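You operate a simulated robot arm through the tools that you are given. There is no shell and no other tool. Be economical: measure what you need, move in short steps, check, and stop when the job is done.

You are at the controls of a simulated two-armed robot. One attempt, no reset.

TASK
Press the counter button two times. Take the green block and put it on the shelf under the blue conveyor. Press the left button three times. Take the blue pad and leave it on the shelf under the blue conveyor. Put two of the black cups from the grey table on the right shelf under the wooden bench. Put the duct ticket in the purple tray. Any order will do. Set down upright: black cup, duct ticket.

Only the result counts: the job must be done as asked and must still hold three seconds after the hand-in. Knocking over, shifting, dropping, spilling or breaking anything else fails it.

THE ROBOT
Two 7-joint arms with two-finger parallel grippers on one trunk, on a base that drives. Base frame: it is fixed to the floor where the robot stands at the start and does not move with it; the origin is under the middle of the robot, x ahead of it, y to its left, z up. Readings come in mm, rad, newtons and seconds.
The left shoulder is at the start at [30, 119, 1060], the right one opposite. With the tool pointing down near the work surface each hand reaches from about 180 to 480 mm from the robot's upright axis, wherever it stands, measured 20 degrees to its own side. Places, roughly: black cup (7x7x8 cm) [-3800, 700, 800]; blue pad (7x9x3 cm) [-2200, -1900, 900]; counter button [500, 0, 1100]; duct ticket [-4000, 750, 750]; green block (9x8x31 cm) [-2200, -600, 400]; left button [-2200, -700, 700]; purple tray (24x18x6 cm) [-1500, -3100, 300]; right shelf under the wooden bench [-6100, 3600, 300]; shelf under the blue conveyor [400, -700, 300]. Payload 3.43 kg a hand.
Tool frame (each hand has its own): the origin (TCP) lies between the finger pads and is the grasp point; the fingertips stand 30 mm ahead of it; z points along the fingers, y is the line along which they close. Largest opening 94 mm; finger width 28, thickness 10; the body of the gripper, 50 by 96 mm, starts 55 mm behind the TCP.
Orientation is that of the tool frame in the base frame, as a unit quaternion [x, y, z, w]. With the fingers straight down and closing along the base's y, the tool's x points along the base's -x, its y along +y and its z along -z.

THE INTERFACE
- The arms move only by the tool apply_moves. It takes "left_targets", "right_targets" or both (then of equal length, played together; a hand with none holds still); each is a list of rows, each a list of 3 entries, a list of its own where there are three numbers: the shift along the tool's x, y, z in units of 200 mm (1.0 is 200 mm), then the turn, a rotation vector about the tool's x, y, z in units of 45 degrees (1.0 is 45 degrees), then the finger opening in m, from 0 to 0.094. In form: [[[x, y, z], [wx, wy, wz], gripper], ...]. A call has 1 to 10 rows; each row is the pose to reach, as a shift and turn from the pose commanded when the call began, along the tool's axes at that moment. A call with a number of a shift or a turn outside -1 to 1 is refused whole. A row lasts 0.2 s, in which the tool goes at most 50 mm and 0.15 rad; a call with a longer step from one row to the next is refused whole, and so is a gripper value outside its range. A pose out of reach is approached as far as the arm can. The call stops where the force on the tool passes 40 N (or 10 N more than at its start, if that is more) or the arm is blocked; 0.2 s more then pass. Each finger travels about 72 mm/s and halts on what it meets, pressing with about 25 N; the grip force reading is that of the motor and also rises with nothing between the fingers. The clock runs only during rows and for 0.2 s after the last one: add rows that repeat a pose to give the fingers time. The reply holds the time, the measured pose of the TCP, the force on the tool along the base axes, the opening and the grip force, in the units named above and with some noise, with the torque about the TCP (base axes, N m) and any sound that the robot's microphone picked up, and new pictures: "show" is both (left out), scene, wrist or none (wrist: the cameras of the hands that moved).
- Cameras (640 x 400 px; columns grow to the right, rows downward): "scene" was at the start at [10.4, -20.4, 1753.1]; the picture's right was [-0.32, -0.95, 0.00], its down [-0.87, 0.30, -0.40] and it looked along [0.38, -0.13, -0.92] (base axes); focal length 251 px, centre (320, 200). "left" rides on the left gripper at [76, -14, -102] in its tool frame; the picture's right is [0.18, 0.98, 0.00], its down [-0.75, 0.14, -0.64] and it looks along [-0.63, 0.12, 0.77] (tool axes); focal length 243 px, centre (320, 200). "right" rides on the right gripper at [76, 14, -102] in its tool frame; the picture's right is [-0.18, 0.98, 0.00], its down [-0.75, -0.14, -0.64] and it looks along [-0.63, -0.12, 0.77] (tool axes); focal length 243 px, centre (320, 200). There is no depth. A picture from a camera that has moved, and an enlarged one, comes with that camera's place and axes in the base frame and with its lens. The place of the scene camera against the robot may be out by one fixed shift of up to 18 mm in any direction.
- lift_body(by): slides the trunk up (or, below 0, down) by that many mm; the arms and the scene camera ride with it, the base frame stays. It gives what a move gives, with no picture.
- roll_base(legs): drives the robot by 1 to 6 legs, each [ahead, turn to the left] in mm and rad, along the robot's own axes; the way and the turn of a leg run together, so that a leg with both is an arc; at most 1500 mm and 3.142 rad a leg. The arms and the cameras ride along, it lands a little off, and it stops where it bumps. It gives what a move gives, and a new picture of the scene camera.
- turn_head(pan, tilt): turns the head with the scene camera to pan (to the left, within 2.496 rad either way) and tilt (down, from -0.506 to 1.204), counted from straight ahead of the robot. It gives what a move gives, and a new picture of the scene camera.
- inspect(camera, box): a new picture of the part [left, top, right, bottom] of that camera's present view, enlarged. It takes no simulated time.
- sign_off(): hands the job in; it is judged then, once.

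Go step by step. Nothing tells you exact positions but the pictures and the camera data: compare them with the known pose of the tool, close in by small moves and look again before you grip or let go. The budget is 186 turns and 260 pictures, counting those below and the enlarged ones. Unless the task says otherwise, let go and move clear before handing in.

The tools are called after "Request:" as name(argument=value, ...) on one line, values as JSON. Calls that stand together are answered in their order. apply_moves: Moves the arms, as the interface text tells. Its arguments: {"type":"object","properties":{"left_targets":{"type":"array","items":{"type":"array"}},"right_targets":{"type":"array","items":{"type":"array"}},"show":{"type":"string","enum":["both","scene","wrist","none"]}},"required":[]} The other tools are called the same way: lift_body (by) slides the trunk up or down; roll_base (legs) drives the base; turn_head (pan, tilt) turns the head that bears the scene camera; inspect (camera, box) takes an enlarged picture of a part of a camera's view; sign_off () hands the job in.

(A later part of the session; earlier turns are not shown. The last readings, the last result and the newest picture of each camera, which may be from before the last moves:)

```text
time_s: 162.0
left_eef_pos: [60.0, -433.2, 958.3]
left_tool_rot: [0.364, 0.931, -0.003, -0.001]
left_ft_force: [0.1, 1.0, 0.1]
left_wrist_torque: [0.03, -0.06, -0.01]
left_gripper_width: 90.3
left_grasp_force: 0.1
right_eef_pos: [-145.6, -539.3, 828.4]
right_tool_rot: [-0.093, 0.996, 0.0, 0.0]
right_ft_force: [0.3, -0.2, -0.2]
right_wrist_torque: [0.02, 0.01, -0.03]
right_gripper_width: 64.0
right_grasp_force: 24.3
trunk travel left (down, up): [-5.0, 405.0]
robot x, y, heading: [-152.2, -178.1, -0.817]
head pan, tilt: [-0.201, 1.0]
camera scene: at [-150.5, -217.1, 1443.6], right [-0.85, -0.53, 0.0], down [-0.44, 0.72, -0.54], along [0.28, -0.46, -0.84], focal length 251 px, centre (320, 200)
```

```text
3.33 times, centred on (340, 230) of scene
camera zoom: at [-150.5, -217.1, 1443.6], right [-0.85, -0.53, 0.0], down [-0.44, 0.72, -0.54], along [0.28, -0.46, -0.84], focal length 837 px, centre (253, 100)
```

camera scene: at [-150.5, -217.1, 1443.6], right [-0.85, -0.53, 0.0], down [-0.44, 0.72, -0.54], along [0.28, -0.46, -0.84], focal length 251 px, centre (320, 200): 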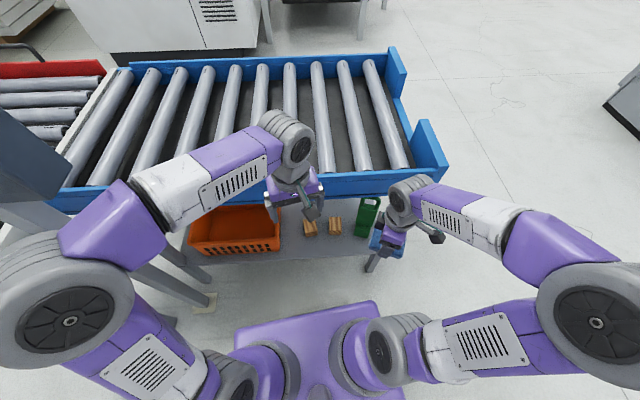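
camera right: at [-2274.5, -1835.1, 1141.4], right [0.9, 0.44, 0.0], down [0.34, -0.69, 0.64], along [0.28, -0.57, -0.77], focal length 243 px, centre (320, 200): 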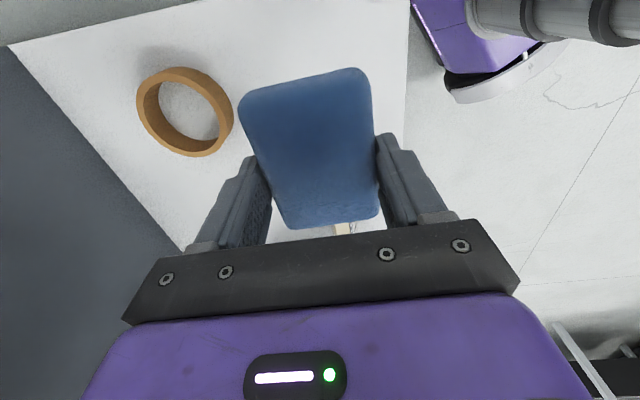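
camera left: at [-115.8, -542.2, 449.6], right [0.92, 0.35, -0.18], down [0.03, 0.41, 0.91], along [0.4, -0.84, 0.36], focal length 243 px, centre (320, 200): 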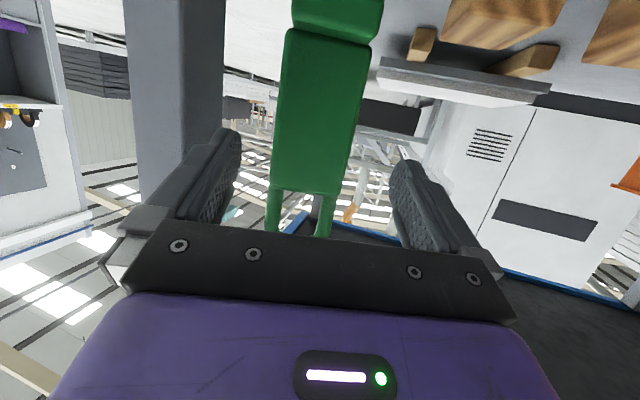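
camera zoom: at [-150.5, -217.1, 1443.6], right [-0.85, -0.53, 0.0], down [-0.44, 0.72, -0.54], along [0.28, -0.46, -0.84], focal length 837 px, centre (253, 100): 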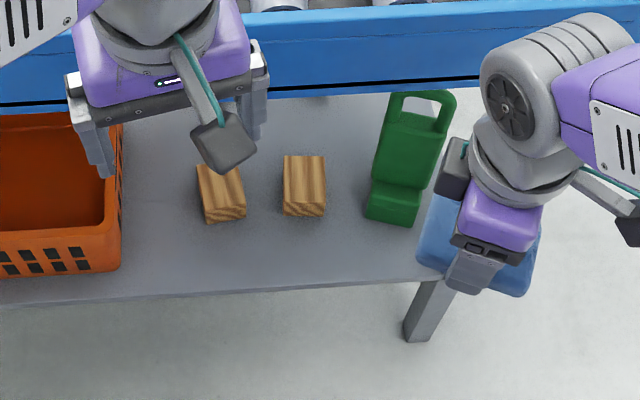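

The view of the shelf is clear: there's a 110 mm front strip, with a gap between the two bits. I'll lower the right hand and turn its yaw parallel to the shelf.

Request:
apply_moves(right_targets=[[[0, 0, 0.1], [0, 0, -0.06], 0.04], [[0, 0, 0.2], [0, 0, -0.12], 0.04], [[0, 0, 0.3], [0, 0, -0.18], 0.04], [[0, 0, 0.4], [0, 0, -0.24], 0.04], [[0, 0, 0.5], [0, 0, -0.3], 0.04], [[0, 0, 0.6], [0, 0, -0.36], 0.04], [[0, 0, 0.7], [0, 0, -0.42], 0.04], [[0, 0, 0.8], [0, 0, -0.48], 0.04], [[0, 0, 0.9], [0, 0, -0.54], 0.04], [[0, 0, 1.0], [0, 0, -0.54], 0.04]], show="none")

Request:
apply_moves(right_targets=[[[0, 0, 0.1], [0, 0, 0], 0.04], [[0, 0, 0.2], [0, 0, 0], 0.04], [[0, 0, 0.3], [0, 0, 0], 0.04], [[0, 0, 0.4], [0, 0, 0], 0.04], [[0, 0, 0.5], [0, 0, 0], 0.04], [[0, 0, 0.6], [0, 0, 0], 0.04], [[0, 0, 0.7], [0, 0, 0], 0.04], [[0, 0, 0.8], [0, 0, 0], 0.04]])

```text
time_s: 164.2
left_eef_pos: [60.2, -433.6, 957.9]
left_tool_rot: [0.363, 0.932, -0.003, -0.002]
left_ft_force: [-0.4, 0.0, 0.2]
left_wrist_torque: [0.0, 0.0, 0.02]
left_gripper_width: 90.3
left_grasp_force: 0.0
right_eef_pos: [-146.4, -540.7, 629.4]
right_tool_rot: [-0.302, 0.953, -0.001, 0.0]
right_ft_force: [-0.7, 0.1, -0.7]
right_wrist_torque: [0.01, 0.01, -0.01]
right_gripper_width: 63.8
right_grasp_force: 25.3
trunk travel left (down, up): [-5.0, 405.0]
robot x, y, heading: [-153.5, -177.4, -0.82]
head pan, tilt: [-0.201, 1.0]
```

```text
time_s: 166.0
left_eef_pos: [59.8, -432.1, 958.2]
left_tool_rot: [0.363, 0.932, -0.004, -0.001]
left_ft_force: [-0.4, 0.0, 0.2]
left_wrist_torque: [0.0, 0.03, -0.02]
left_gripper_width: 90.0
left_grasp_force: 0.0
right_eef_pos: [-146.7, -536.9, 467.8]
right_tool_rot: [-0.301, 0.954, 0.0, 0.0]
right_ft_force: [0.7, 0.8, -0.7]
right_wrist_torque: [0.02, 0.02, -0.01]
right_gripper_width: 63.7
right_grasp_force: 24.8
trunk travel left (down, up): [-5.0, 405.0]
robot x, y, heading: [-151.5, -177.8, -0.816]
head pan, tilt: [-0.201, 1.0]
camera scene: at [-150.7, -217.3, 1443.6], right [-0.85, -0.53, 0.0], down [-0.44, 0.72, -0.54], along [0.28, -0.46, -0.84], focal length 251 px, centre (320, 200)
camera right: at [-216.7, -569.2, 570.1], right [-0.41, 0.91, 0.0], down [0.7, 0.32, 0.64], along [0.58, 0.26, -0.77], focal length 243 px, centre (320, 200)
```

scene: 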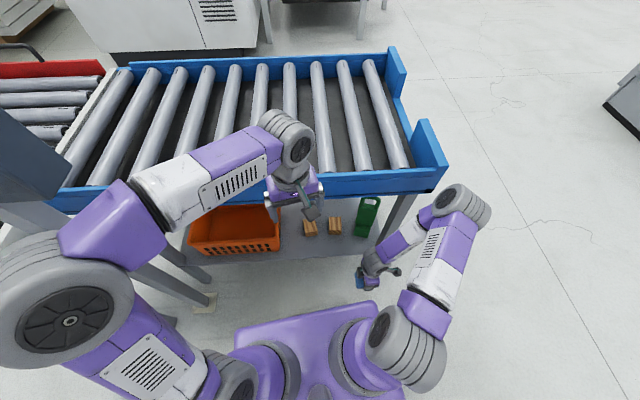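
right: 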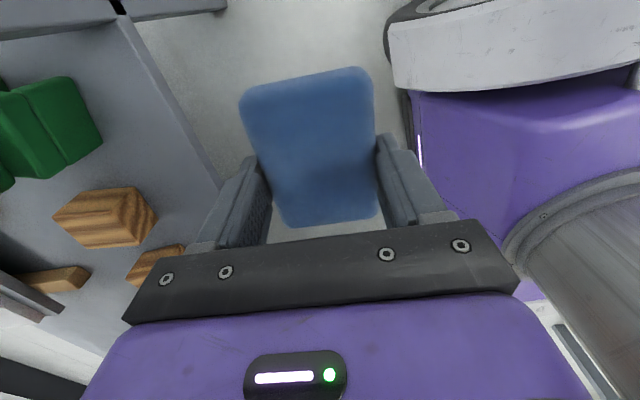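

The wrist camera shows the shelf edge at 730 mm along the approach, with a 95 mm strip in front of the bits. I'll slide the right hand left along the edge outside, still clear of the conveyor.

Request:
apply_moves(right_targets=[[[-0.12, 0, 0.05], [0, 0, 0], 0.04], [[-0.25, 0, 0.1], [0, 0, 0], 0.04], [[-0.38, 0, 0.15], [0, 0, 0], 0.04], [[-0.5, 0, 0.2], [0, 0, 0], 0.04], [[-0.61, 0, 0.25], [0, 0, 0], 0.04], [[-0.65, -0.1, 0.28], [0, 0, 0], 0.04]])

```text
time_s: 167.4
left_eef_pos: [59.7, -432.0, 958.0]
left_tool_rot: [0.363, 0.932, -0.005, -0.002]
left_ft_force: [0.9, 0.2, -0.1]
left_wrist_torque: [-0.03, -0.03, 0.03]
left_gripper_width: 90.2
left_grasp_force: 0.2
right_eef_pos: [-29.5, -479.5, 410.7]
right_tool_rot: [-0.3, 0.954, 0.001, -0.002]
right_ft_force: [0.6, -0.2, 0.8]
right_wrist_torque: [0.03, -0.01, 0.0]
right_gripper_width: 63.4
right_grasp_force: 24.8
trunk travel left (down, up): [-5.0, 405.0]
robot x, y, heading: [-153.3, -180.6, -0.817]
head pan, tilt: [-0.201, 1.0]
camera scene: at [-150.5, -217.2, 1443.6], right [-0.85, -0.53, 0.0], down [-0.44, 0.72, -0.54], along [0.28, -0.46, -0.84], focal length 251 px, centre (320, 200)
camera right: at [-98.7, -511.9, 513.9], right [-0.41, 0.91, 0.0], down [0.7, 0.32, 0.64], along [0.58, 0.27, -0.77], focal length 243 px, centre (320, 200)
```

scene: 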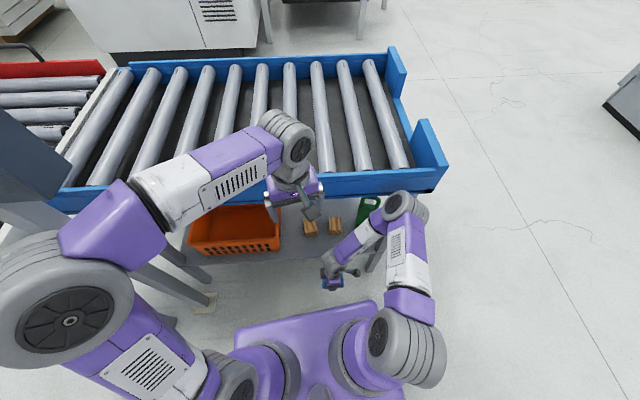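
right: 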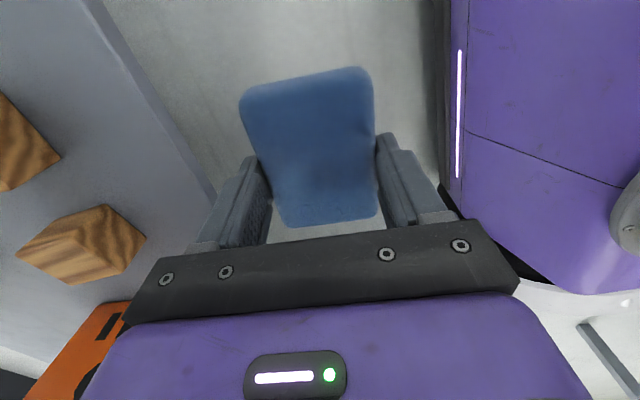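

Request:
apply_moves(right_targets=[[[-0.02, -0.1, 0], [0, 0, 0], 0.04], [[-0.03, -0.2, 0], [0, 0, 0], 0.04], [[-0.03, -0.3, 0], [0, 0, 0], 0.04], [[-0.03, -0.4, 0], [0, 0, 0], 0.04]])

Request:
inspect(camera="scene", box=[260, 170, 440, 300])

```text
time_s: 168.4
left_eef_pos: [60.6, -432.2, 958.6]
left_tool_rot: [0.363, 0.932, -0.003, -0.002]
left_ft_force: [0.3, 0.0, -0.2]
left_wrist_torque: [-0.01, -0.01, -0.03]
left_gripper_width: 89.9
left_grasp_force: 0.1
right_eef_pos: [23.2, -544.2, 412.1]
right_tool_rot: [-0.3, 0.954, 0.0, 0.0]
right_ft_force: [-0.2, 0.1, -0.4]
right_wrist_torque: [0.01, -0.04, 0.03]
right_gripper_width: 63.7
right_grasp_force: 24.9
trunk travel left (down, up): [-5.0, 405.0]
robot x, y, heading: [-153.7, -175.4, -0.813]
head pan, tilt: [-0.201, 1.0]
camera scene: at [-150.5, -217.1, 1443.6], right [-0.85, -0.53, 0.0], down [-0.44, 0.72, -0.54], along [0.28, -0.46, -0.84], focal length 251 px, centre (320, 200)
camera right: at [-47.1, -575.9, 515.0], right [-0.41, 0.91, 0.0], down [0.7, 0.32, 0.64], along [0.58, 0.26, -0.77], focal length 243 px, centre (320, 200)
```

scene: 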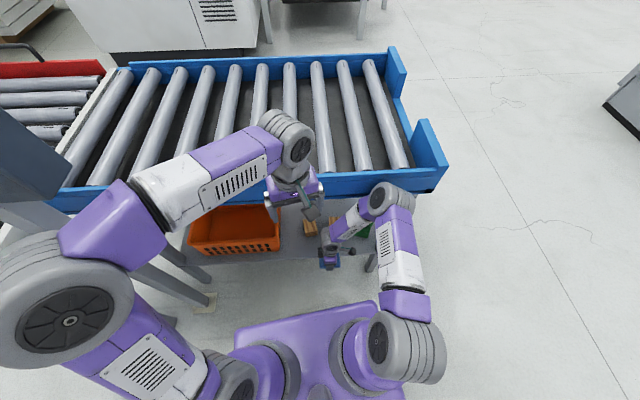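
right: 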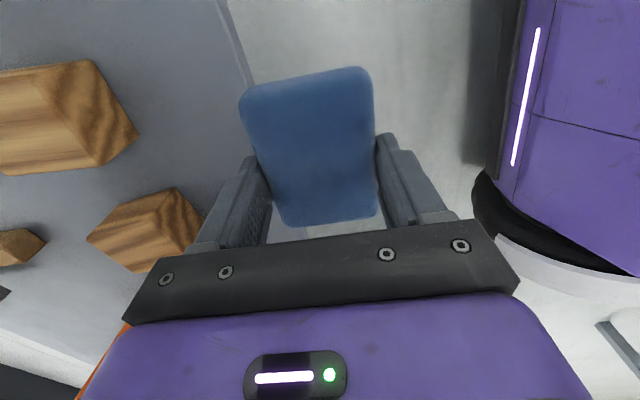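

```text
3.08 times, centred on (350, 235) of scene
camera zoom: at [-150.5, -217.1, 1443.6], right [-0.85, -0.53, 0.0], down [-0.44, 0.72, -0.54], along [0.28, -0.46, -0.84], focal length 772 px, centre (228, 92)
```

zoom: 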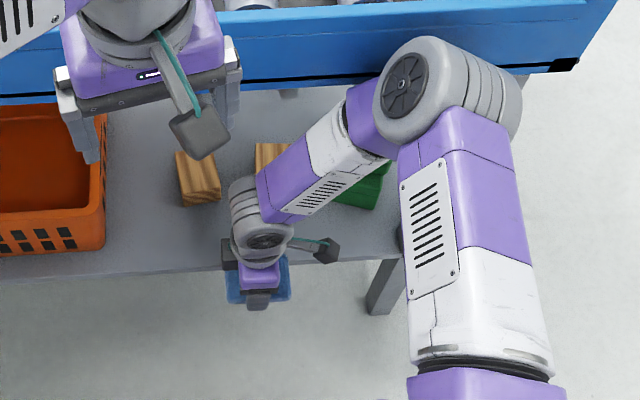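

Request:
apply_moves(right_targets=[[[0, -0.08, 0.03], [0, 0, 0], 0.04], [[0, -0.16, 0.06], [0, 0, 0], 0.04], [[0, -0.24, 0.09], [0, 0, 0], 0.04], [[0, -0.3, 0.1], [0, 0, 0], 0.04]])

Request:
inspect(camera="scene", box=[260, 170, 440, 300])

```text
time_s: 169.4
left_eef_pos: [49.6, -424.2, 960.9]
left_tool_rot: [0.363, 0.932, -0.006, 0.006]
left_ft_force: [-0.6, -0.2, -0.1]
left_wrist_torque: [-0.01, -0.01, 0.0]
left_gripper_width: 90.2
left_grasp_force: 0.0
right_eef_pos: [47.1, -584.6, 394.5]
right_tool_rot: [-0.3, 0.954, 0.0, 0.0]
right_ft_force: [0.0, -0.4, -0.9]
right_wrist_torque: [-0.01, 0.0, 0.01]
right_gripper_width: 63.8
right_grasp_force: 25.1
trunk travel left (down, up): [-5.0, 405.0]
robot x, y, heading: [-152.5, -176.2, -0.814]
head pan, tilt: [-0.201, 1.0]
camera scene: at [-166.9, -204.3, 1443.7], right [-0.85, -0.52, -0.01], down [-0.43, 0.71, -0.55], along [0.29, -0.47, -0.83], focal length 251 px, centre (320, 200)
camera right: at [-23.1, -617.3, 496.7], right [-0.41, 0.91, 0.0], down [0.7, 0.32, 0.64], along [0.59, 0.26, -0.77], focal length 243 px, centre (320, 200)
```

scene: 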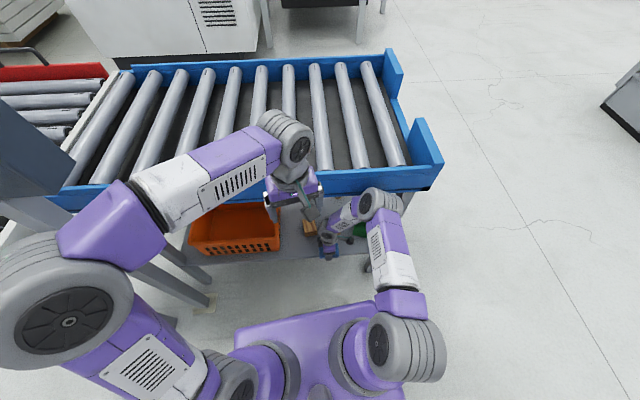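
right: 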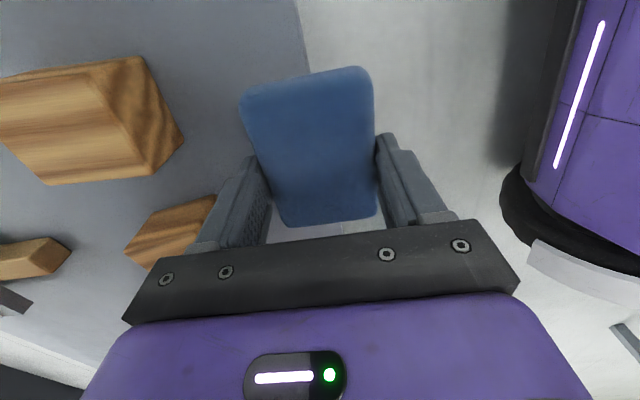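

```text
3.08 times, centred on (350, 235) of scene
camera zoom: at [-166.9, -204.3, 1443.7], right [-0.85, -0.52, -0.01], down [-0.43, 0.71, -0.55], along [0.29, -0.47, -0.83], focal length 772 px, centre (228, 92)
```

zoom: 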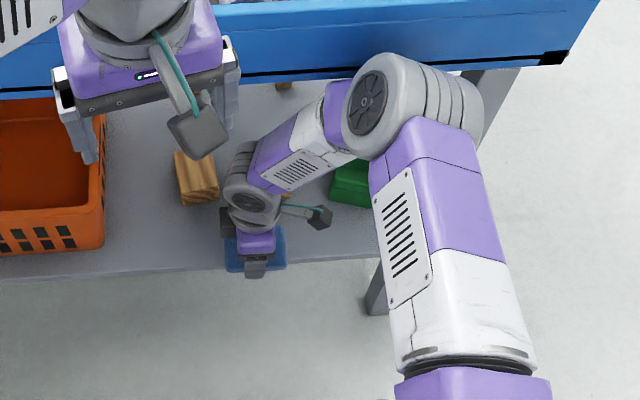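

The body shifted, so the right elbow is pressing on the conveyor rail. I'll retreat at once, back the base off, and use a tilted hand with a more extended arm.

Request:
apply_moves(right_targets=[[[0, 0.15, -0.05], [0, 0, 0], 0.04], [[0, 0.3, -0.1], [0, 0, 0], 0.04], [[0, 0.4, -0.1], [0, 0, 0], 0.04]], show="none")

Request:
roll_base(legs=[[-80, 0]])

```text
time_s: 170.2
left_eef_pos: [60.9, -435.2, 958.1]
left_tool_rot: [0.365, 0.931, -0.003, -0.001]
left_ft_force: [-0.7, 0.2, 0.3]
left_wrist_torque: [-0.02, 0.02, -0.01]
left_gripper_width: 89.8
left_grasp_force: 0.1
right_eef_pos: [14.1, -528.9, 415.0]
right_tool_rot: [-0.3, 0.954, -0.002, 0.001]
right_ft_force: [0.3, 0.9, 0.2]
right_wrist_torque: [-0.01, -0.01, 0.03]
right_gripper_width: 63.7
right_grasp_force: 25.1
trunk travel left (down, up): [-5.0, 405.0]
robot x, y, heading: [-148.9, -177.3, -0.817]
head pan, tilt: [-0.201, 1.0]
```

```text
time_s: 171.2
left_eef_pos: [3.6, -372.7, 959.4]
left_tool_rot: [0.363, 0.932, -0.005, -0.002]
left_ft_force: [-0.7, -0.3, -0.3]
left_wrist_torque: [-0.01, 0.01, -0.03]
left_gripper_width: 89.9
left_grasp_force: 0.1
right_eef_pos: [-45.7, -466.9, 413.2]
right_tool_rot: [-0.301, 0.954, -0.001, -0.001]
right_ft_force: [0.3, 0.3, -0.3]
right_wrist_torque: [-0.02, -0.01, 0.01]
right_gripper_width: 63.9
right_grasp_force: 24.6
trunk travel left (down, up): [-5.0, 405.0]
robot x, y, heading: [-208.1, -120.2, -0.819]
head pan, tilt: [-0.201, 1.0]
camera scene: at [-207.3, -156.8, 1443.6], right [-0.85, -0.53, 0.0], down [-0.44, 0.72, -0.54], along [0.28, -0.46, -0.84], focal length 251 px, centre (320, 200)
```

scene: 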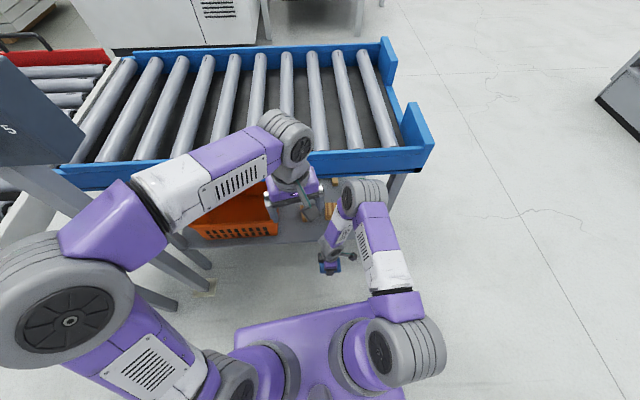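

Request:
apply_moves(right_targets=[[[0, -0.06, -0.01], [0.11, 0, 0], 0.04], [[0, -0.12, -0.02], [0.22, 0, 0], 0.04], [[0, -0.19, -0.03], [0.33, 0, 0], 0.04], [[0, -0.26, -0.04], [0.45, 0, 0], 0.04], [[0, -0.33, -0.05], [0.56, 0, 0], 0.04], [[0, -0.4, -0.06], [0.68, 0, 0], 0.04], [[0, -0.46, -0.07], [0.8, 0, 0], 0.04], [[0, -0.52, -0.08], [0.9, 0, 0], 0.04]])

Request:
inspect(camera="scene", box=[260, 150, 440, 280])

```text
time_s: 173.0
left_eef_pos: [3.9, -372.2, 957.9]
left_tool_rot: [0.364, 0.931, -0.004, -0.003]
left_ft_force: [0.4, -0.7, 0.5]
left_wrist_torque: [-0.01, 0.0, -0.01]
left_gripper_width: 89.8
left_grasp_force: 0.1
right_eef_pos: [16.8, -551.2, 428.5]
right_tool_rot: [-0.282, 0.894, -0.331, 0.104]
right_ft_force: [-0.2, 0.0, -1.7]
right_wrist_torque: [0.03, -0.01, 0.0]
right_gripper_width: 63.6
right_grasp_force: 25.4
trunk travel left (down, up): [-5.0, 405.0]
robot x, y, heading: [-205.6, -123.5, -0.816]
head pan, tilt: [-0.201, 1.0]
camera scene: at [-206.4, -157.1, 1443.6], right [-0.85, -0.53, 0.0], down [-0.44, 0.72, -0.54], along [0.28, -0.46, -0.84], focal length 251 px, centre (320, 200)
camera right: at [-89.8, -532.4, 497.1], right [-0.28, 0.72, -0.64], down [0.44, 0.69, 0.58], along [0.85, -0.12, -0.51], focal length 243 px, centre (320, 200)
```

scene: 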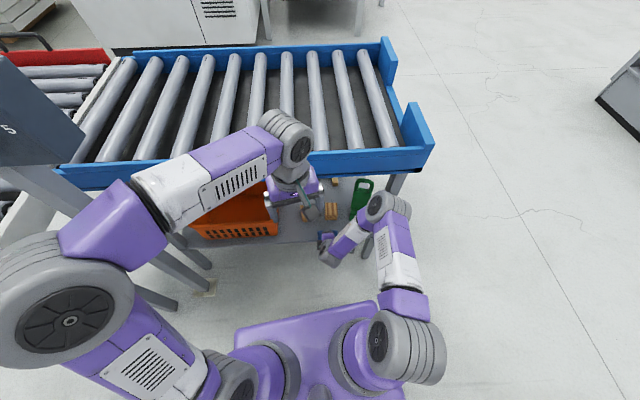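
right: 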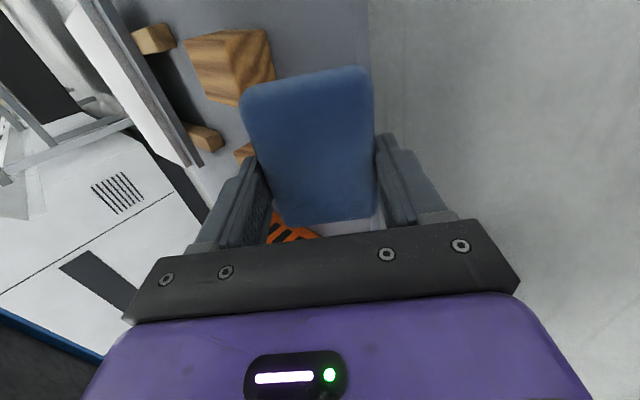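

```text
3.08 times, centred on (350, 215) of scene
camera zoom: at [-206.4, -157.1, 1443.6], right [-0.85, -0.53, 0.0], down [-0.44, 0.72, -0.54], along [0.28, -0.46, -0.84], focal length 772 px, centre (228, 154)
```

zoom: 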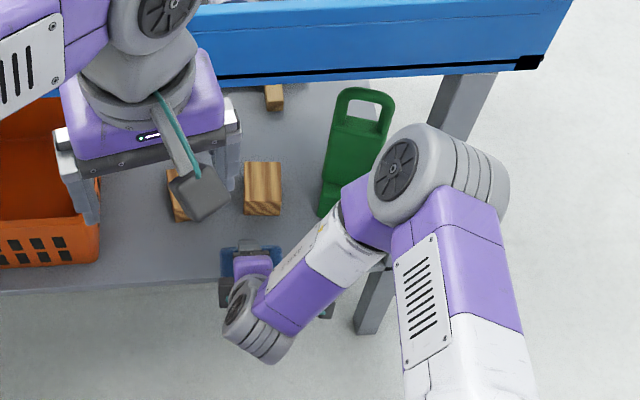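

The elbow is clear now. I'll advance 76 mm in over the strip, then descend near the shelf.

Request:
apply_moves(right_targets=[[[0, -0.096, 0.082], [0, 0, 0], 0.04], [[0, -0.192, 0.165], [0, 0, 0], 0.04], [[0, -0.288, 0.247], [0, 0, 0], 0.04], [[0, -0.22, 0.327], [0, 0, 0], 0.04], [[0, -0.16, 0.4], [0, 0, 0], 0.04], [[0, -0.1, 0.466], [0, 0, 0], 0.04]])

Request:
inspect(camera="scene", box=[260, 150, 440, 280])

```text
time_s: 174.4
left_eef_pos: [3.0, -371.3, 959.1]
left_tool_rot: [0.364, 0.931, -0.004, 0.0]
left_ft_force: [-0.2, -0.5, -0.1]
left_wrist_torque: [-0.01, 0.01, 0.01]
left_gripper_width: 90.0
left_grasp_force: 0.0
right_eef_pos: [59.1, -615.4, 369.8]
right_tool_rot: [-0.282, 0.894, -0.331, 0.104]
right_ft_force: [-5.5, 6.0, 15.0]
right_wrist_torque: [0.46, 0.44, 0.03]
right_gripper_width: 63.4
right_grasp_force: 24.8
trunk travel left (down, up): [-5.0, 405.0]
robot x, y, heading: [-209.2, -118.4, -0.814]
head pan, tilt: [-0.201, 1.0]
camera scene: at [-208.0, -155.6, 1443.9], right [-0.85, -0.53, 0.0], down [-0.44, 0.72, -0.54], along [0.28, -0.46, -0.84], focal length 251 px, centre (320, 200)
camera right: at [-47.3, -595.6, 439.1], right [-0.28, 0.72, -0.64], down [0.44, 0.69, 0.58], along [0.85, -0.12, -0.51], focal length 243 px, centre (320, 200)
```

scene: 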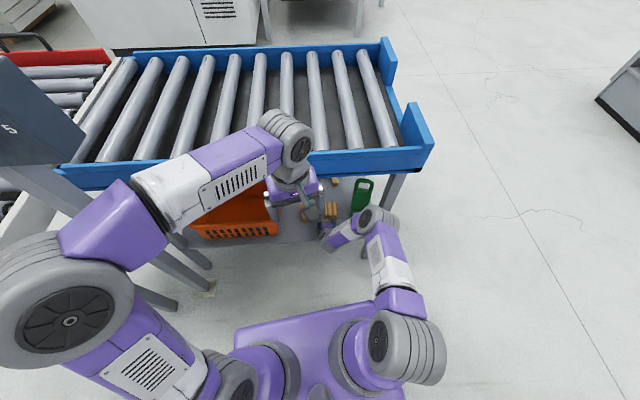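
right: 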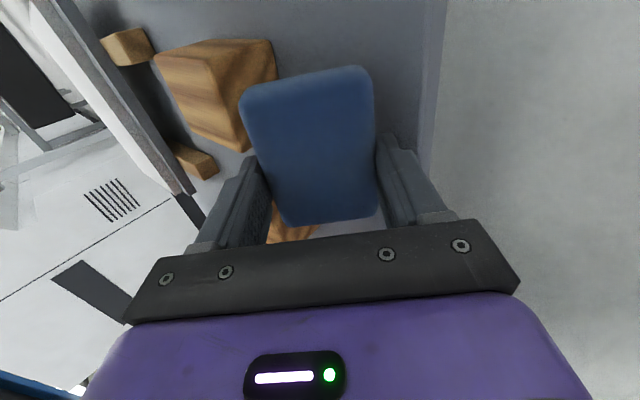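

```text
3.08 times, centred on (350, 215) of scene
camera zoom: at [-208.0, -155.6, 1443.9], right [-0.85, -0.53, 0.0], down [-0.44, 0.72, -0.54], along [0.28, -0.46, -0.84], focal length 772 px, centre (228, 154)
```

zoom: 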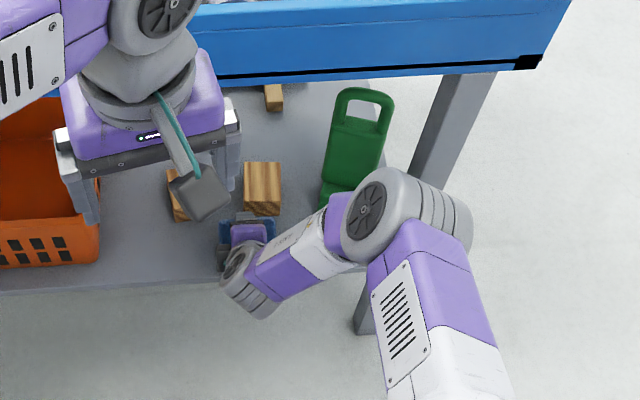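

There's already contact at TCP z 370, so the shelf is at about 318 and the strip lies slightly nearer. I'll lift, shift back 15 mm and look.

Request:
apply_moves(right_targets=[[[0, -0.05, -0.058], [0, 0, 0], 0.04], [[0, 0.007, -0.107], [0, 0, 0], 0.04], [[0, 0.007, -0.107], [0, 0, 0], 0.04]], show="wrist")

Request:
inspect(camera="right", box=[100, 0, 460, 240])

Request:
inspect(camera="scene", box=[290, 180, 370, 250])

```text
time_s: 175.2
left_eef_pos: [3.4, -374.0, 957.0]
left_tool_rot: [0.364, 0.931, -0.004, -0.002]
left_ft_force: [0.2, 0.9, 0.8]
left_wrist_torque: [-0.06, -0.03, 0.01]
left_gripper_width: 90.0
left_grasp_force: 0.1
right_eef_pos: [50.6, -600.9, 384.8]
right_tool_rot: [-0.283, 0.895, -0.33, 0.103]
right_ft_force: [-0.1, 0.8, -0.7]
right_wrist_torque: [0.01, -0.01, -0.01]
right_gripper_width: 63.9
right_grasp_force: 25.1
trunk travel left (down, up): [-5.0, 405.0]
robot x, y, heading: [-206.6, -120.4, -0.812]
head pan, tilt: [-0.201, 1.0]
camera right: at [-56.3, -581.4, 454.5], right [-0.28, 0.72, -0.64], down [0.44, 0.69, 0.58], along [0.85, -0.12, -0.51], focal length 243 px, centre (320, 200)
```

right: 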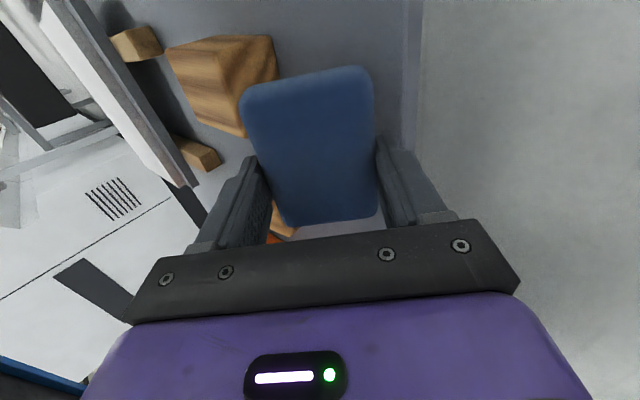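

```text
1.67 times, centred on (280, 120) of right
camera zoom: at [-56.3, -581.4, 454.5], right [-0.28, 0.72, -0.64], down [0.44, 0.69, 0.58], along [0.85, -0.12, -0.51], focal length 404 px, centre (387, 333)
```

zoom: 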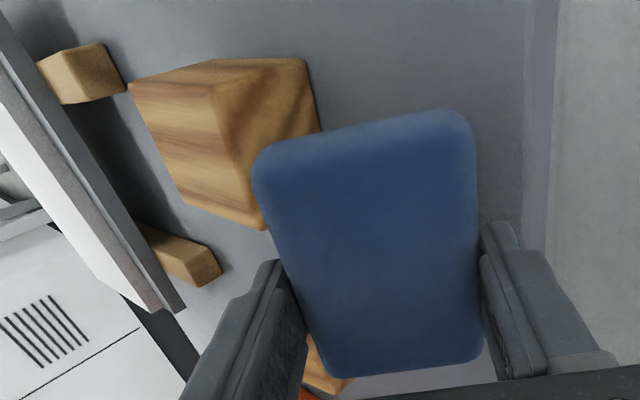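

```text
5.71 times, centred on (330, 215) of scene
camera zoom: at [-206.8, -157.4, 1443.6], right [-0.85, -0.53, 0.0], down [-0.44, 0.72, -0.54], along [0.28, -0.46, -0.84], focal length 1435 px, centre (263, 114)
```

zoom: 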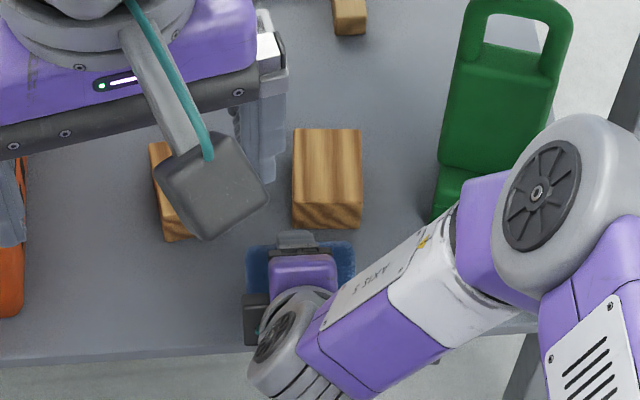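

I'll shift 40 mm left to the gap between the bits, then descend to contact.

Request:
apply_moves(right_targets=[[[-0.1, 0, 0], [0, 0, 0], 0.04], [[-0.2, 0, 0], [0, 0, 0], 0.04], [[-0.2, 0.026, 0.03], [0, 0, 0], 0.04], [[-0.2, 0.04, 0.045], [0, 0, 0], 0.04], [[-0.2, 0.046, 0.053], [0, 0, 0], 0.04], [[-0.2, 0.052, 0.06], [0, 0, 0], 0.04]], show="wrist")

Request:
inspect(camera="scene", box=[290, 180, 370, 250])

```text
time_s: 176.6
left_eef_pos: [4.2, -372.0, 958.0]
left_tool_rot: [0.365, 0.931, -0.003, -0.002]
left_ft_force: [0.3, 0.9, -0.4]
left_wrist_torque: [0.02, -0.03, -0.04]
left_gripper_width: 89.9
left_grasp_force: 0.1
right_eef_pos: [83.4, -578.1, 372.3]
right_tool_rot: [-0.283, 0.895, -0.33, 0.103]
right_ft_force: [0.6, 0.0, 0.3]
right_wrist_torque: [0.0, 0.03, 0.0]
right_gripper_width: 63.8
right_grasp_force: 25.2
trunk travel left (down, up): [-5.0, 405.0]
robot x, y, heading: [-205.8, -121.0, -0.82]
head pan, tilt: [-0.201, 1.0]
camera right: at [-23.3, -559.4, 440.2], right [-0.28, 0.72, -0.64], down [0.44, 0.69, 0.58], along [0.85, -0.12, -0.51], focal length 243 px, centre (320, 200)
```

right: 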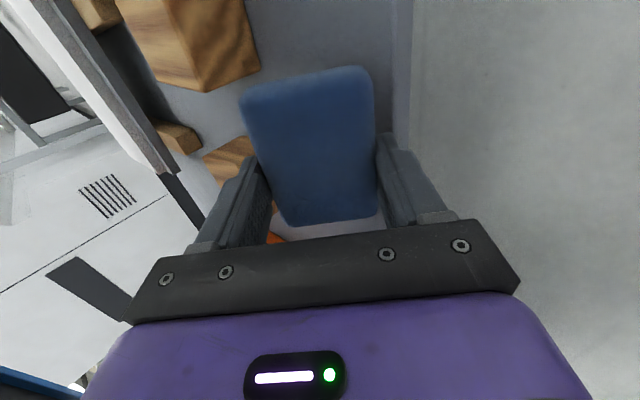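

```text
5.71 times, centred on (330, 215) of scene
camera zoom: at [-206.8, -157.3, 1443.6], right [-0.85, -0.53, 0.0], down [-0.44, 0.72, -0.54], along [0.28, -0.46, -0.84], focal length 1435 px, centre (263, 114)
```

zoom: 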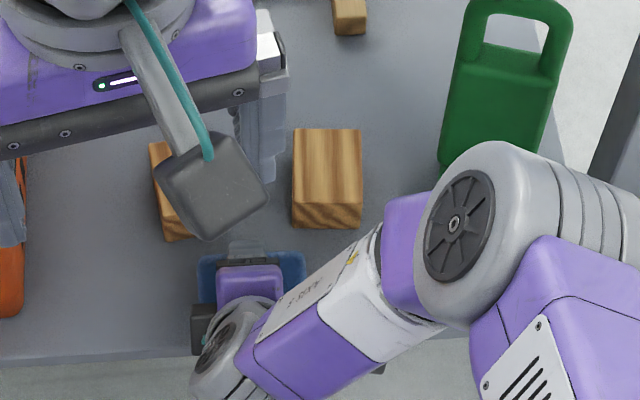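

Request:
apply_moves(right_targets=[[[0, -0.045, 0.039], [0, 0, 0], 0.04], [[0, -0.029, 0.058], [0, 0, 0], 0.04], [[0, -0.013, 0.077], [0, 0, 0], 0.04], [[0, 0.003, 0.096], [0, 0, 0], 0.04], [[0, 0.016, 0.111], [0, 0, 0], 0.04]], show="wrist")

```text
time_s: 177.2
left_eef_pos: [1.0, -370.2, 959.7]
left_tool_rot: [0.364, 0.931, -0.004, -0.001]
left_ft_force: [0.2, 0.3, 0.3]
left_wrist_torque: [0.0, 0.01, -0.02]
left_gripper_width: 90.1
left_grasp_force: 0.1
right_eef_pos: [88.4, -587.4, 370.5]
right_tool_rot: [-0.282, 0.894, -0.331, 0.105]
right_ft_force: [-14.6, 10.5, 29.7]
right_wrist_torque: [0.86, 0.91, 0.03]
right_gripper_width: 63.9
right_grasp_force: 25.1
trunk travel left (down, up): [-5.0, 405.0]
robot x, y, heading: [-208.2, -118.6, -0.815]
head pan, tilt: [-0.201, 1.0]
stopped in row 3 (right hand): the force on the tool passed its limit at 49 N (the readings are from after the stop); the commanded pose is now the measured one
camera right: at [-17.7, -567.7, 438.8], right [-0.28, 0.72, -0.64], down [0.44, 0.69, 0.58], along [0.86, -0.12, -0.5], focal length 243 px, centre (320, 200)
```

right: 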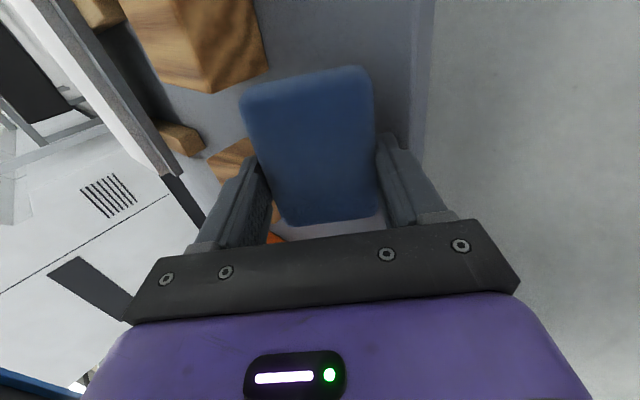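

The pad's near edge rests on the shelf at the right place. I'll open while lifting slightly, so it tips flat.

Request:
apply_moves(right_targets=[[[0, -0.013, -0.015], [0, 0, 0], 0.06], [[0, -0.02, -0.023], [0, 0, 0], 0.072], [[0, -0.033, -0.038], [0, 0, 0], 0.084], [[0, -0.046, -0.053], [0, 0, 0], 0.094], [[0, -0.046, -0.053], [0, 0, 0], 0.094]])

Request:
inspect(camera="scene", box=[290, 180, 370, 250])

```text
time_s: 178.4
left_eef_pos: [3.5, -371.7, 957.0]
left_tool_rot: [0.364, 0.931, -0.004, -0.002]
left_ft_force: [0.9, 1.5, 0.2]
left_wrist_torque: [0.02, 0.0, 0.0]
left_gripper_width: 90.1
left_grasp_force: 0.1
right_eef_pos: [88.5, -587.3, 381.6]
right_tool_rot: [-0.282, 0.895, -0.33, 0.104]
right_ft_force: [0.4, 0.7, -0.2]
right_wrist_torque: [0.01, -0.01, -0.02]
right_gripper_width: 94.1
right_grasp_force: 0.1
trunk travel left (down, up): [-5.0, 405.0]
robot x, y, heading: [-208.0, -120.9, -0.817]
head pan, tilt: [-0.201, 1.0]
camera scene: at [-207.1, -157.0, 1443.6], right [-0.85, -0.52, 0.0], down [-0.44, 0.72, -0.54], along [0.28, -0.46, -0.84], focal length 251 px, centre (320, 200)
camera right: at [-18.1, -568.8, 450.4], right [-0.28, 0.72, -0.64], down [0.44, 0.69, 0.58], along [0.85, -0.12, -0.51], focal length 243 px, centre (320, 200)
```

scene: 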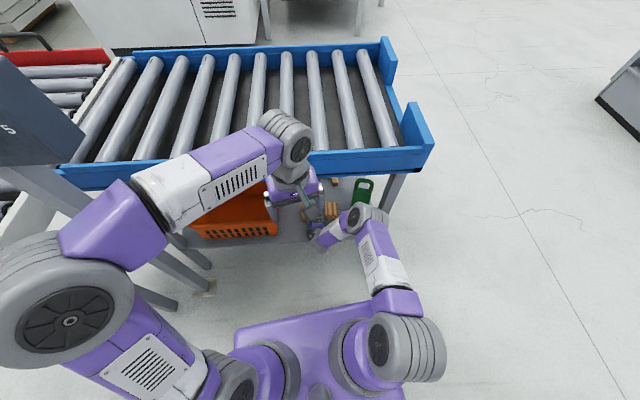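
right: 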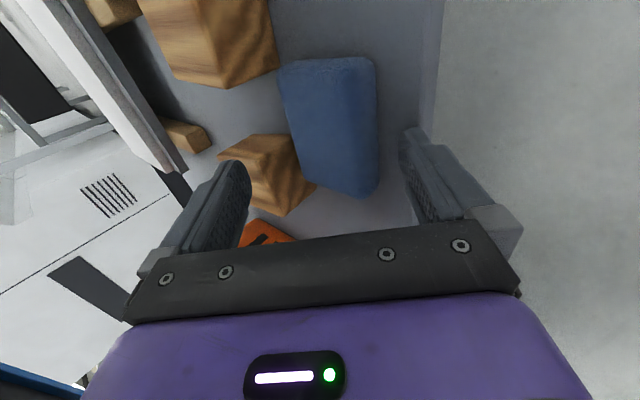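

```text
5.71 times, centred on (330, 215) of scene
camera zoom: at [-207.1, -157.0, 1443.6], right [-0.85, -0.52, 0.0], down [-0.44, 0.72, -0.54], along [0.28, -0.46, -0.84], focal length 1435 px, centre (263, 114)
```

zoom: 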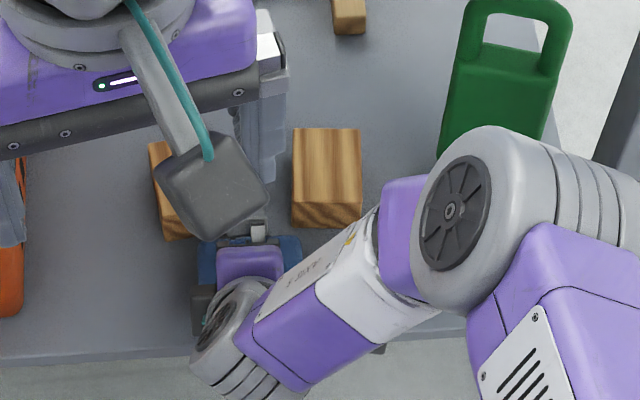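

The pad lies flat on the shelf. I'll retract the right hand along its axis and back the base out.

Request:
apply_moves(right_targets=[[[0, 0, -0.12], [0, 0, 0], 0.094], [[0, 0, -0.25], [0, 0, 0], 0.094], [[0, 0.03, -0.38], [0, 0, 0], 0.094]], show="wrist")

Request:
roll_base(legs=[[-230, 0]])

Request:
inspect(camera="scene", box=[220, 100, 420, 240])

```text
time_s: 179.2
left_eef_pos: [3.7, -373.4, 957.6]
left_tool_rot: [0.364, 0.931, -0.005, -0.002]
left_ft_force: [-0.4, 0.5, 0.0]
left_wrist_torque: [0.0, 0.01, -0.01]
left_gripper_width: 89.7
left_grasp_force: 0.0
right_eef_pos: [58.2, -541.5, 434.9]
right_tool_rot: [-0.283, 0.895, -0.33, 0.104]
right_ft_force: [-1.1, 0.6, 0.0]
right_wrist_torque: [0.03, 0.05, 0.04]
right_gripper_width: 93.9
right_grasp_force: 0.0
trunk travel left (down, up): [-5.0, 405.0]
robot x, y, heading: [-210.0, -115.3, -0.81]
head pan, tilt: [-0.201, 1.0]
camera right: at [-48.1, -522.8, 504.5], right [-0.28, 0.72, -0.64], down [0.44, 0.69, 0.58], along [0.85, -0.12, -0.51], focal length 243 px, centre (320, 200)
```

right: 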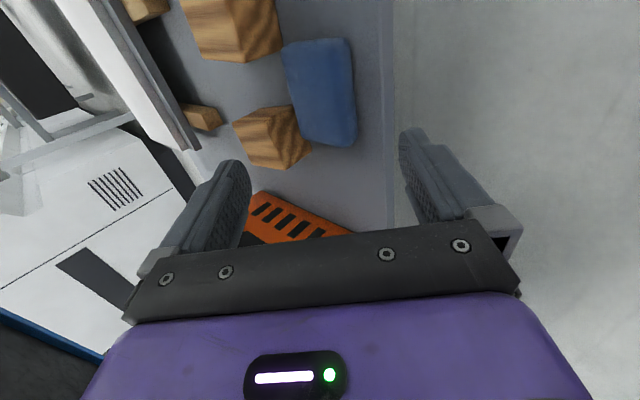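

```text
time_s: 181.0
left_eef_pos: [-152.0, -205.2, 958.0]
left_tool_rot: [0.362, 0.932, -0.004, -0.001]
left_ft_force: [-0.8, 0.1, -0.4]
left_wrist_torque: [-0.03, -0.01, -0.01]
left_gripper_width: 90.0
left_grasp_force: 0.0
right_eef_pos: [-97.4, -374.9, 436.2]
right_tool_rot: [-0.284, 0.894, -0.329, 0.105]
right_ft_force: [0.5, 0.2, 0.2]
right_wrist_torque: [0.0, -0.01, -0.02]
right_gripper_width: 93.9
right_grasp_force: 0.1
trunk travel left (down, up): [-5.0, 405.0]
robot x, y, heading: [-363.2, 50.0, -0.816]
head pan, tilt: [-0.201, 1.0]
camera scene: at [-364.2, 10.1, 1443.6], right [-0.85, -0.53, 0.0], down [-0.44, 0.71, -0.54], along [0.29, -0.46, -0.84], focal length 251 px, centre (320, 200)
```

scene: 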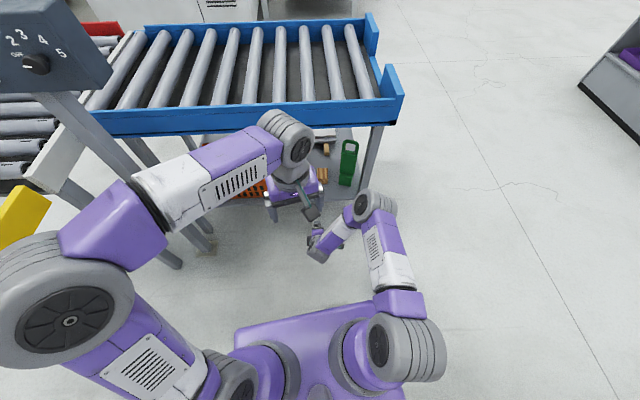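

```text
2.86 times, centred on (320, 170) of scene
camera zoom: at [-364.2, 10.1, 1443.6], right [-0.85, -0.53, 0.0], down [-0.44, 0.71, -0.54], along [0.29, -0.46, -0.84], focal length 717 px, centre (320, 286)
```

zoom: 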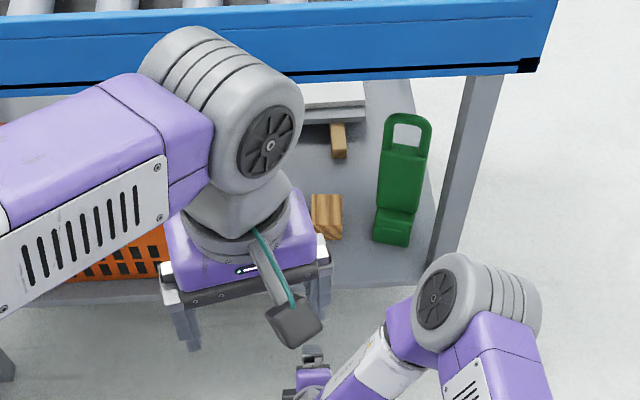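

Both items are on the shelf. Now I'll raise the trunk and tuck the right arm for the drive to the grey table.

Request:
lift_body(by=325)

Request:
apply_moves(right_targets=[[[0.04, 0.04, -0.1], [-0.1, 0, 0], 0.09], [[0.08, 0.08, -0.2], [-0.2, 0, 0], 0.09], [[0.12, 0.12, -0.3], [-0.3, 0, 0], 0.09], [[0.16, 0.15, -0.4], [-0.4, 0, 0], 0.09], [[0.2, 0.18, -0.5], [-0.5, 0, 0], 0.09], [[0.24, 0.2, -0.6], [-0.6, 0, 0], 0.09], [[0.28, 0.2, -0.7], [-0.7, 0, 0], 0.09], [[0.32, 0.15, -0.8], [-0.8, 0, 0], 0.09], [[0.35, 0.1, -0.9], [-0.9, 0, 0], 0.09], [[0.38, 0.0, -1.0], [-0.9, 0, 0], 0.09]], show="none")

Request:
apply_moves(right_targets=[[[0, 0, -0.15], [0, 0, 0.1], 0.09], [[0, 0, -0.3], [0, 0, 0.2], 0.09], [[0, 0, -0.45], [0, 0, 0.3], 0.09], [[0, 0, -0.6], [0, 0, 0.4], 0.09], [[0, 0, -0.75], [0, 0, 0.44], 0.09], [[0, 0, -0.9], [0, 0, 0.44], 0.09]], show="scene")

```text
time_s: 184.2
left_eef_pos: [-152.2, -205.1, 1282.2]
left_tool_rot: [0.362, 0.932, -0.004, -0.001]
left_ft_force: [-0.3, 0.3, -0.9]
left_wrist_torque: [0.04, -0.02, -0.02]
left_gripper_width: 90.1
left_grasp_force: 0.0
right_eef_pos: [-96.8, -374.9, 761.0]
right_tool_rot: [-0.283, 0.894, -0.33, 0.105]
right_ft_force: [-0.2, -0.1, -0.8]
right_wrist_torque: [-0.03, -0.01, -0.01]
right_gripper_width: 93.9
right_grasp_force: 0.1
trunk travel left (down, up): [-330.0, 80.0]
robot x, y, heading: [-360.6, 49.8, -0.812]
head pan, tilt: [-0.201, 1.0]
```

```text
time_s: 186.4
left_eef_pos: [-152.7, -204.2, 1282.5]
left_tool_rot: [0.363, 0.932, -0.004, -0.002]
left_ft_force: [0.5, -0.1, 0.6]
left_wrist_torque: [-0.01, 0.0, -0.02]
left_gripper_width: 90.1
left_grasp_force: 0.0
right_eef_pos: [-233.7, -310.4, 910.7]
right_tool_rot: [-0.303, 0.953, 0.0, 0.0]
right_ft_force: [0.1, -0.4, -0.3]
right_wrist_torque: [-0.02, -0.05, 0.0]
right_gripper_width: 90.3
right_grasp_force: 0.0
trunk travel left (down, up): [-330.0, 80.0]
robot x, y, heading: [-364.2, 49.9, -0.814]
head pan, tilt: [-0.201, 1.0]
```

```text
time_s: 187.8
left_eef_pos: [-153.2, -204.0, 1284.1]
left_tool_rot: [0.362, 0.932, -0.004, -0.001]
left_ft_force: [-0.4, 0.6, 0.0]
left_wrist_torque: [-0.01, 0.04, 0.0]
left_gripper_width: 89.8
left_grasp_force: 0.1
right_eef_pos: [-235.0, -312.8, 1095.1]
right_tool_rot: [-0.134, 0.991, -0.001, 0.0]
right_ft_force: [-0.7, 0.1, -0.3]
right_wrist_torque: [0.02, -0.04, -0.02]
right_gripper_width: 89.9
right_grasp_force: 0.0
trunk travel left (down, up): [-330.0, 80.0]
robot x, y, heading: [-367.8, 46.0, -0.813]
head pan, tilt: [-0.201, 1.0]
camera scene: at [-364.5, 10.5, 1768.6], right [-0.85, -0.53, 0.0], down [-0.44, 0.71, -0.54], along [0.29, -0.46, -0.84], focal length 251 px, centre (320, 200)
```

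scene: 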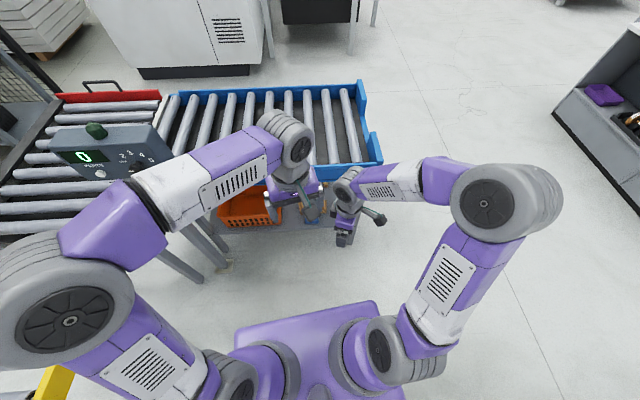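

Request:
roll_base(legs=[[0, -0.785], [450, 0], [0, -0.903], [1089, 0], [0, -0.416], [1231, 0]])

```text
time_s: 207.2
left_eef_pos: [-2785.9, -1364.2, 1283.1]
left_tool_rot: [0.99, 0.14, -0.001, -0.004]
left_ft_force: [0.0, -0.8, 0.5]
left_wrist_torque: [0.03, 0.0, 0.01]
left_gripper_width: 89.6
left_grasp_force: 0.1
right_eef_pos: [-2836.6, -1237.2, 1093.9]
right_tool_rot: [0.798, 0.602, 0.0, 0.0]
right_ft_force: [-0.4, -0.3, -0.4]
right_wrist_torque: [-0.02, 0.02, 0.02]
right_gripper_width: 89.9
right_grasp_force: 0.1
trunk travel left (down, up): [-330.0, 80.0]
robot x, y, heading: [-2460.4, -1313.2, -2.936]
head pan, tilt: [-0.201, 1.0]
camera scene: at [-2515.4, -1310.0, 1768.6], right [-0.01, 1.0, 0.0], down [0.84, 0.01, -0.54], along [-0.54, 0.0, -0.84], focal length 251 px, centre (320, 200)
```

scene: 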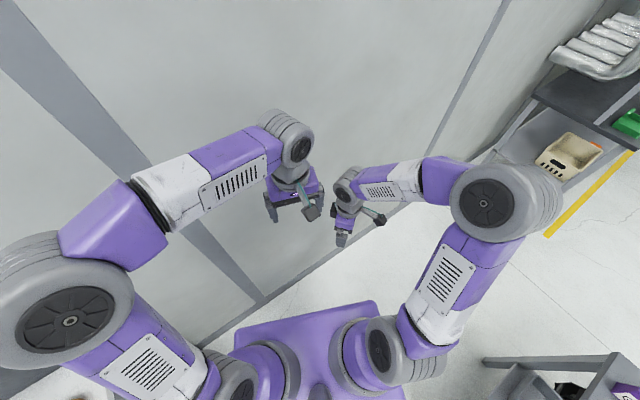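

Request:
roll_base(legs=[[0, -1.176], [1150, 0]])

Request:
turn_head(pan=0.2, tilt=0.4)

```text
time_s: 216.0
left_eef_pos: [-3343.6, -98.9, 1281.8]
left_tool_rot: [0.911, -0.413, 0.002, -0.003]
left_ft_force: [0.3, -0.1, 0.3]
left_wrist_torque: [0.03, 0.0, -0.02]
left_gripper_width: 90.0
left_grasp_force: 0.1
right_eef_pos: [-3249.9, -1.1, 1093.5]
right_tool_rot: [0.997, 0.078, 0.0, 0.0]
right_ft_force: [0.3, -0.7, -0.3]
right_wrist_torque: [-0.01, -0.02, 0.04]
right_gripper_width: 89.9
right_grasp_force: 0.0
trunk travel left (down, up): [-330.0, 80.0]
robot x, y, heading: [-3161.6, -374.9, 2.214]
head pan, tilt: [-0.201, 1.0]
camera scene: at [-3187.9, -337.3, 1768.6], right [0.9, 0.43, 0.0], down [0.36, -0.76, -0.54], along [-0.23, 0.49, -0.84], focal length 251 px, centre (320, 200)
```

scene: 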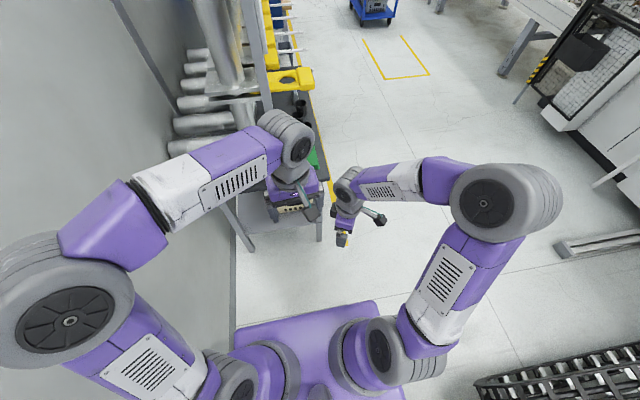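

```text
time_s: 217.0
left_eef_pos: [-3343.3, -99.7, 1283.5]
left_tool_rot: [0.91, -0.414, 0.003, -0.003]
left_ft_force: [-0.8, 0.2, 0.2]
left_wrist_torque: [0.04, -0.01, 0.01]
left_gripper_width: 89.9
left_grasp_force: 0.1
right_eef_pos: [-3252.5, -1.3, 1093.6]
right_tool_rot: [0.997, 0.078, 0.0, 0.0]
right_ft_force: [0.0, 0.2, 0.1]
right_wrist_torque: [0.0, 0.02, 0.0]
right_gripper_width: 90.1
right_grasp_force: 0.0
trunk travel left (down, up): [-330.0, 80.0]
robot x, y, heading: [-3163.9, -370.9, 2.218]
head pan, tilt: [0.201, 0.4]
camera scene: at [-3227.2, -338.8, 1818.7], right [0.66, 0.75, 0.0], down [0.29, -0.26, -0.92], along [-0.69, 0.61, -0.39], focal length 251 px, centre (320, 200)
```

scene: 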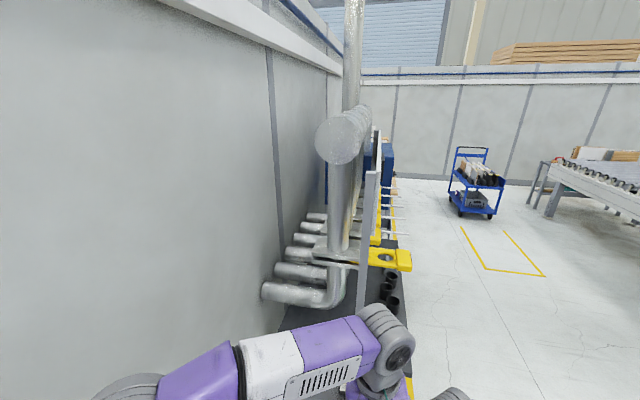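

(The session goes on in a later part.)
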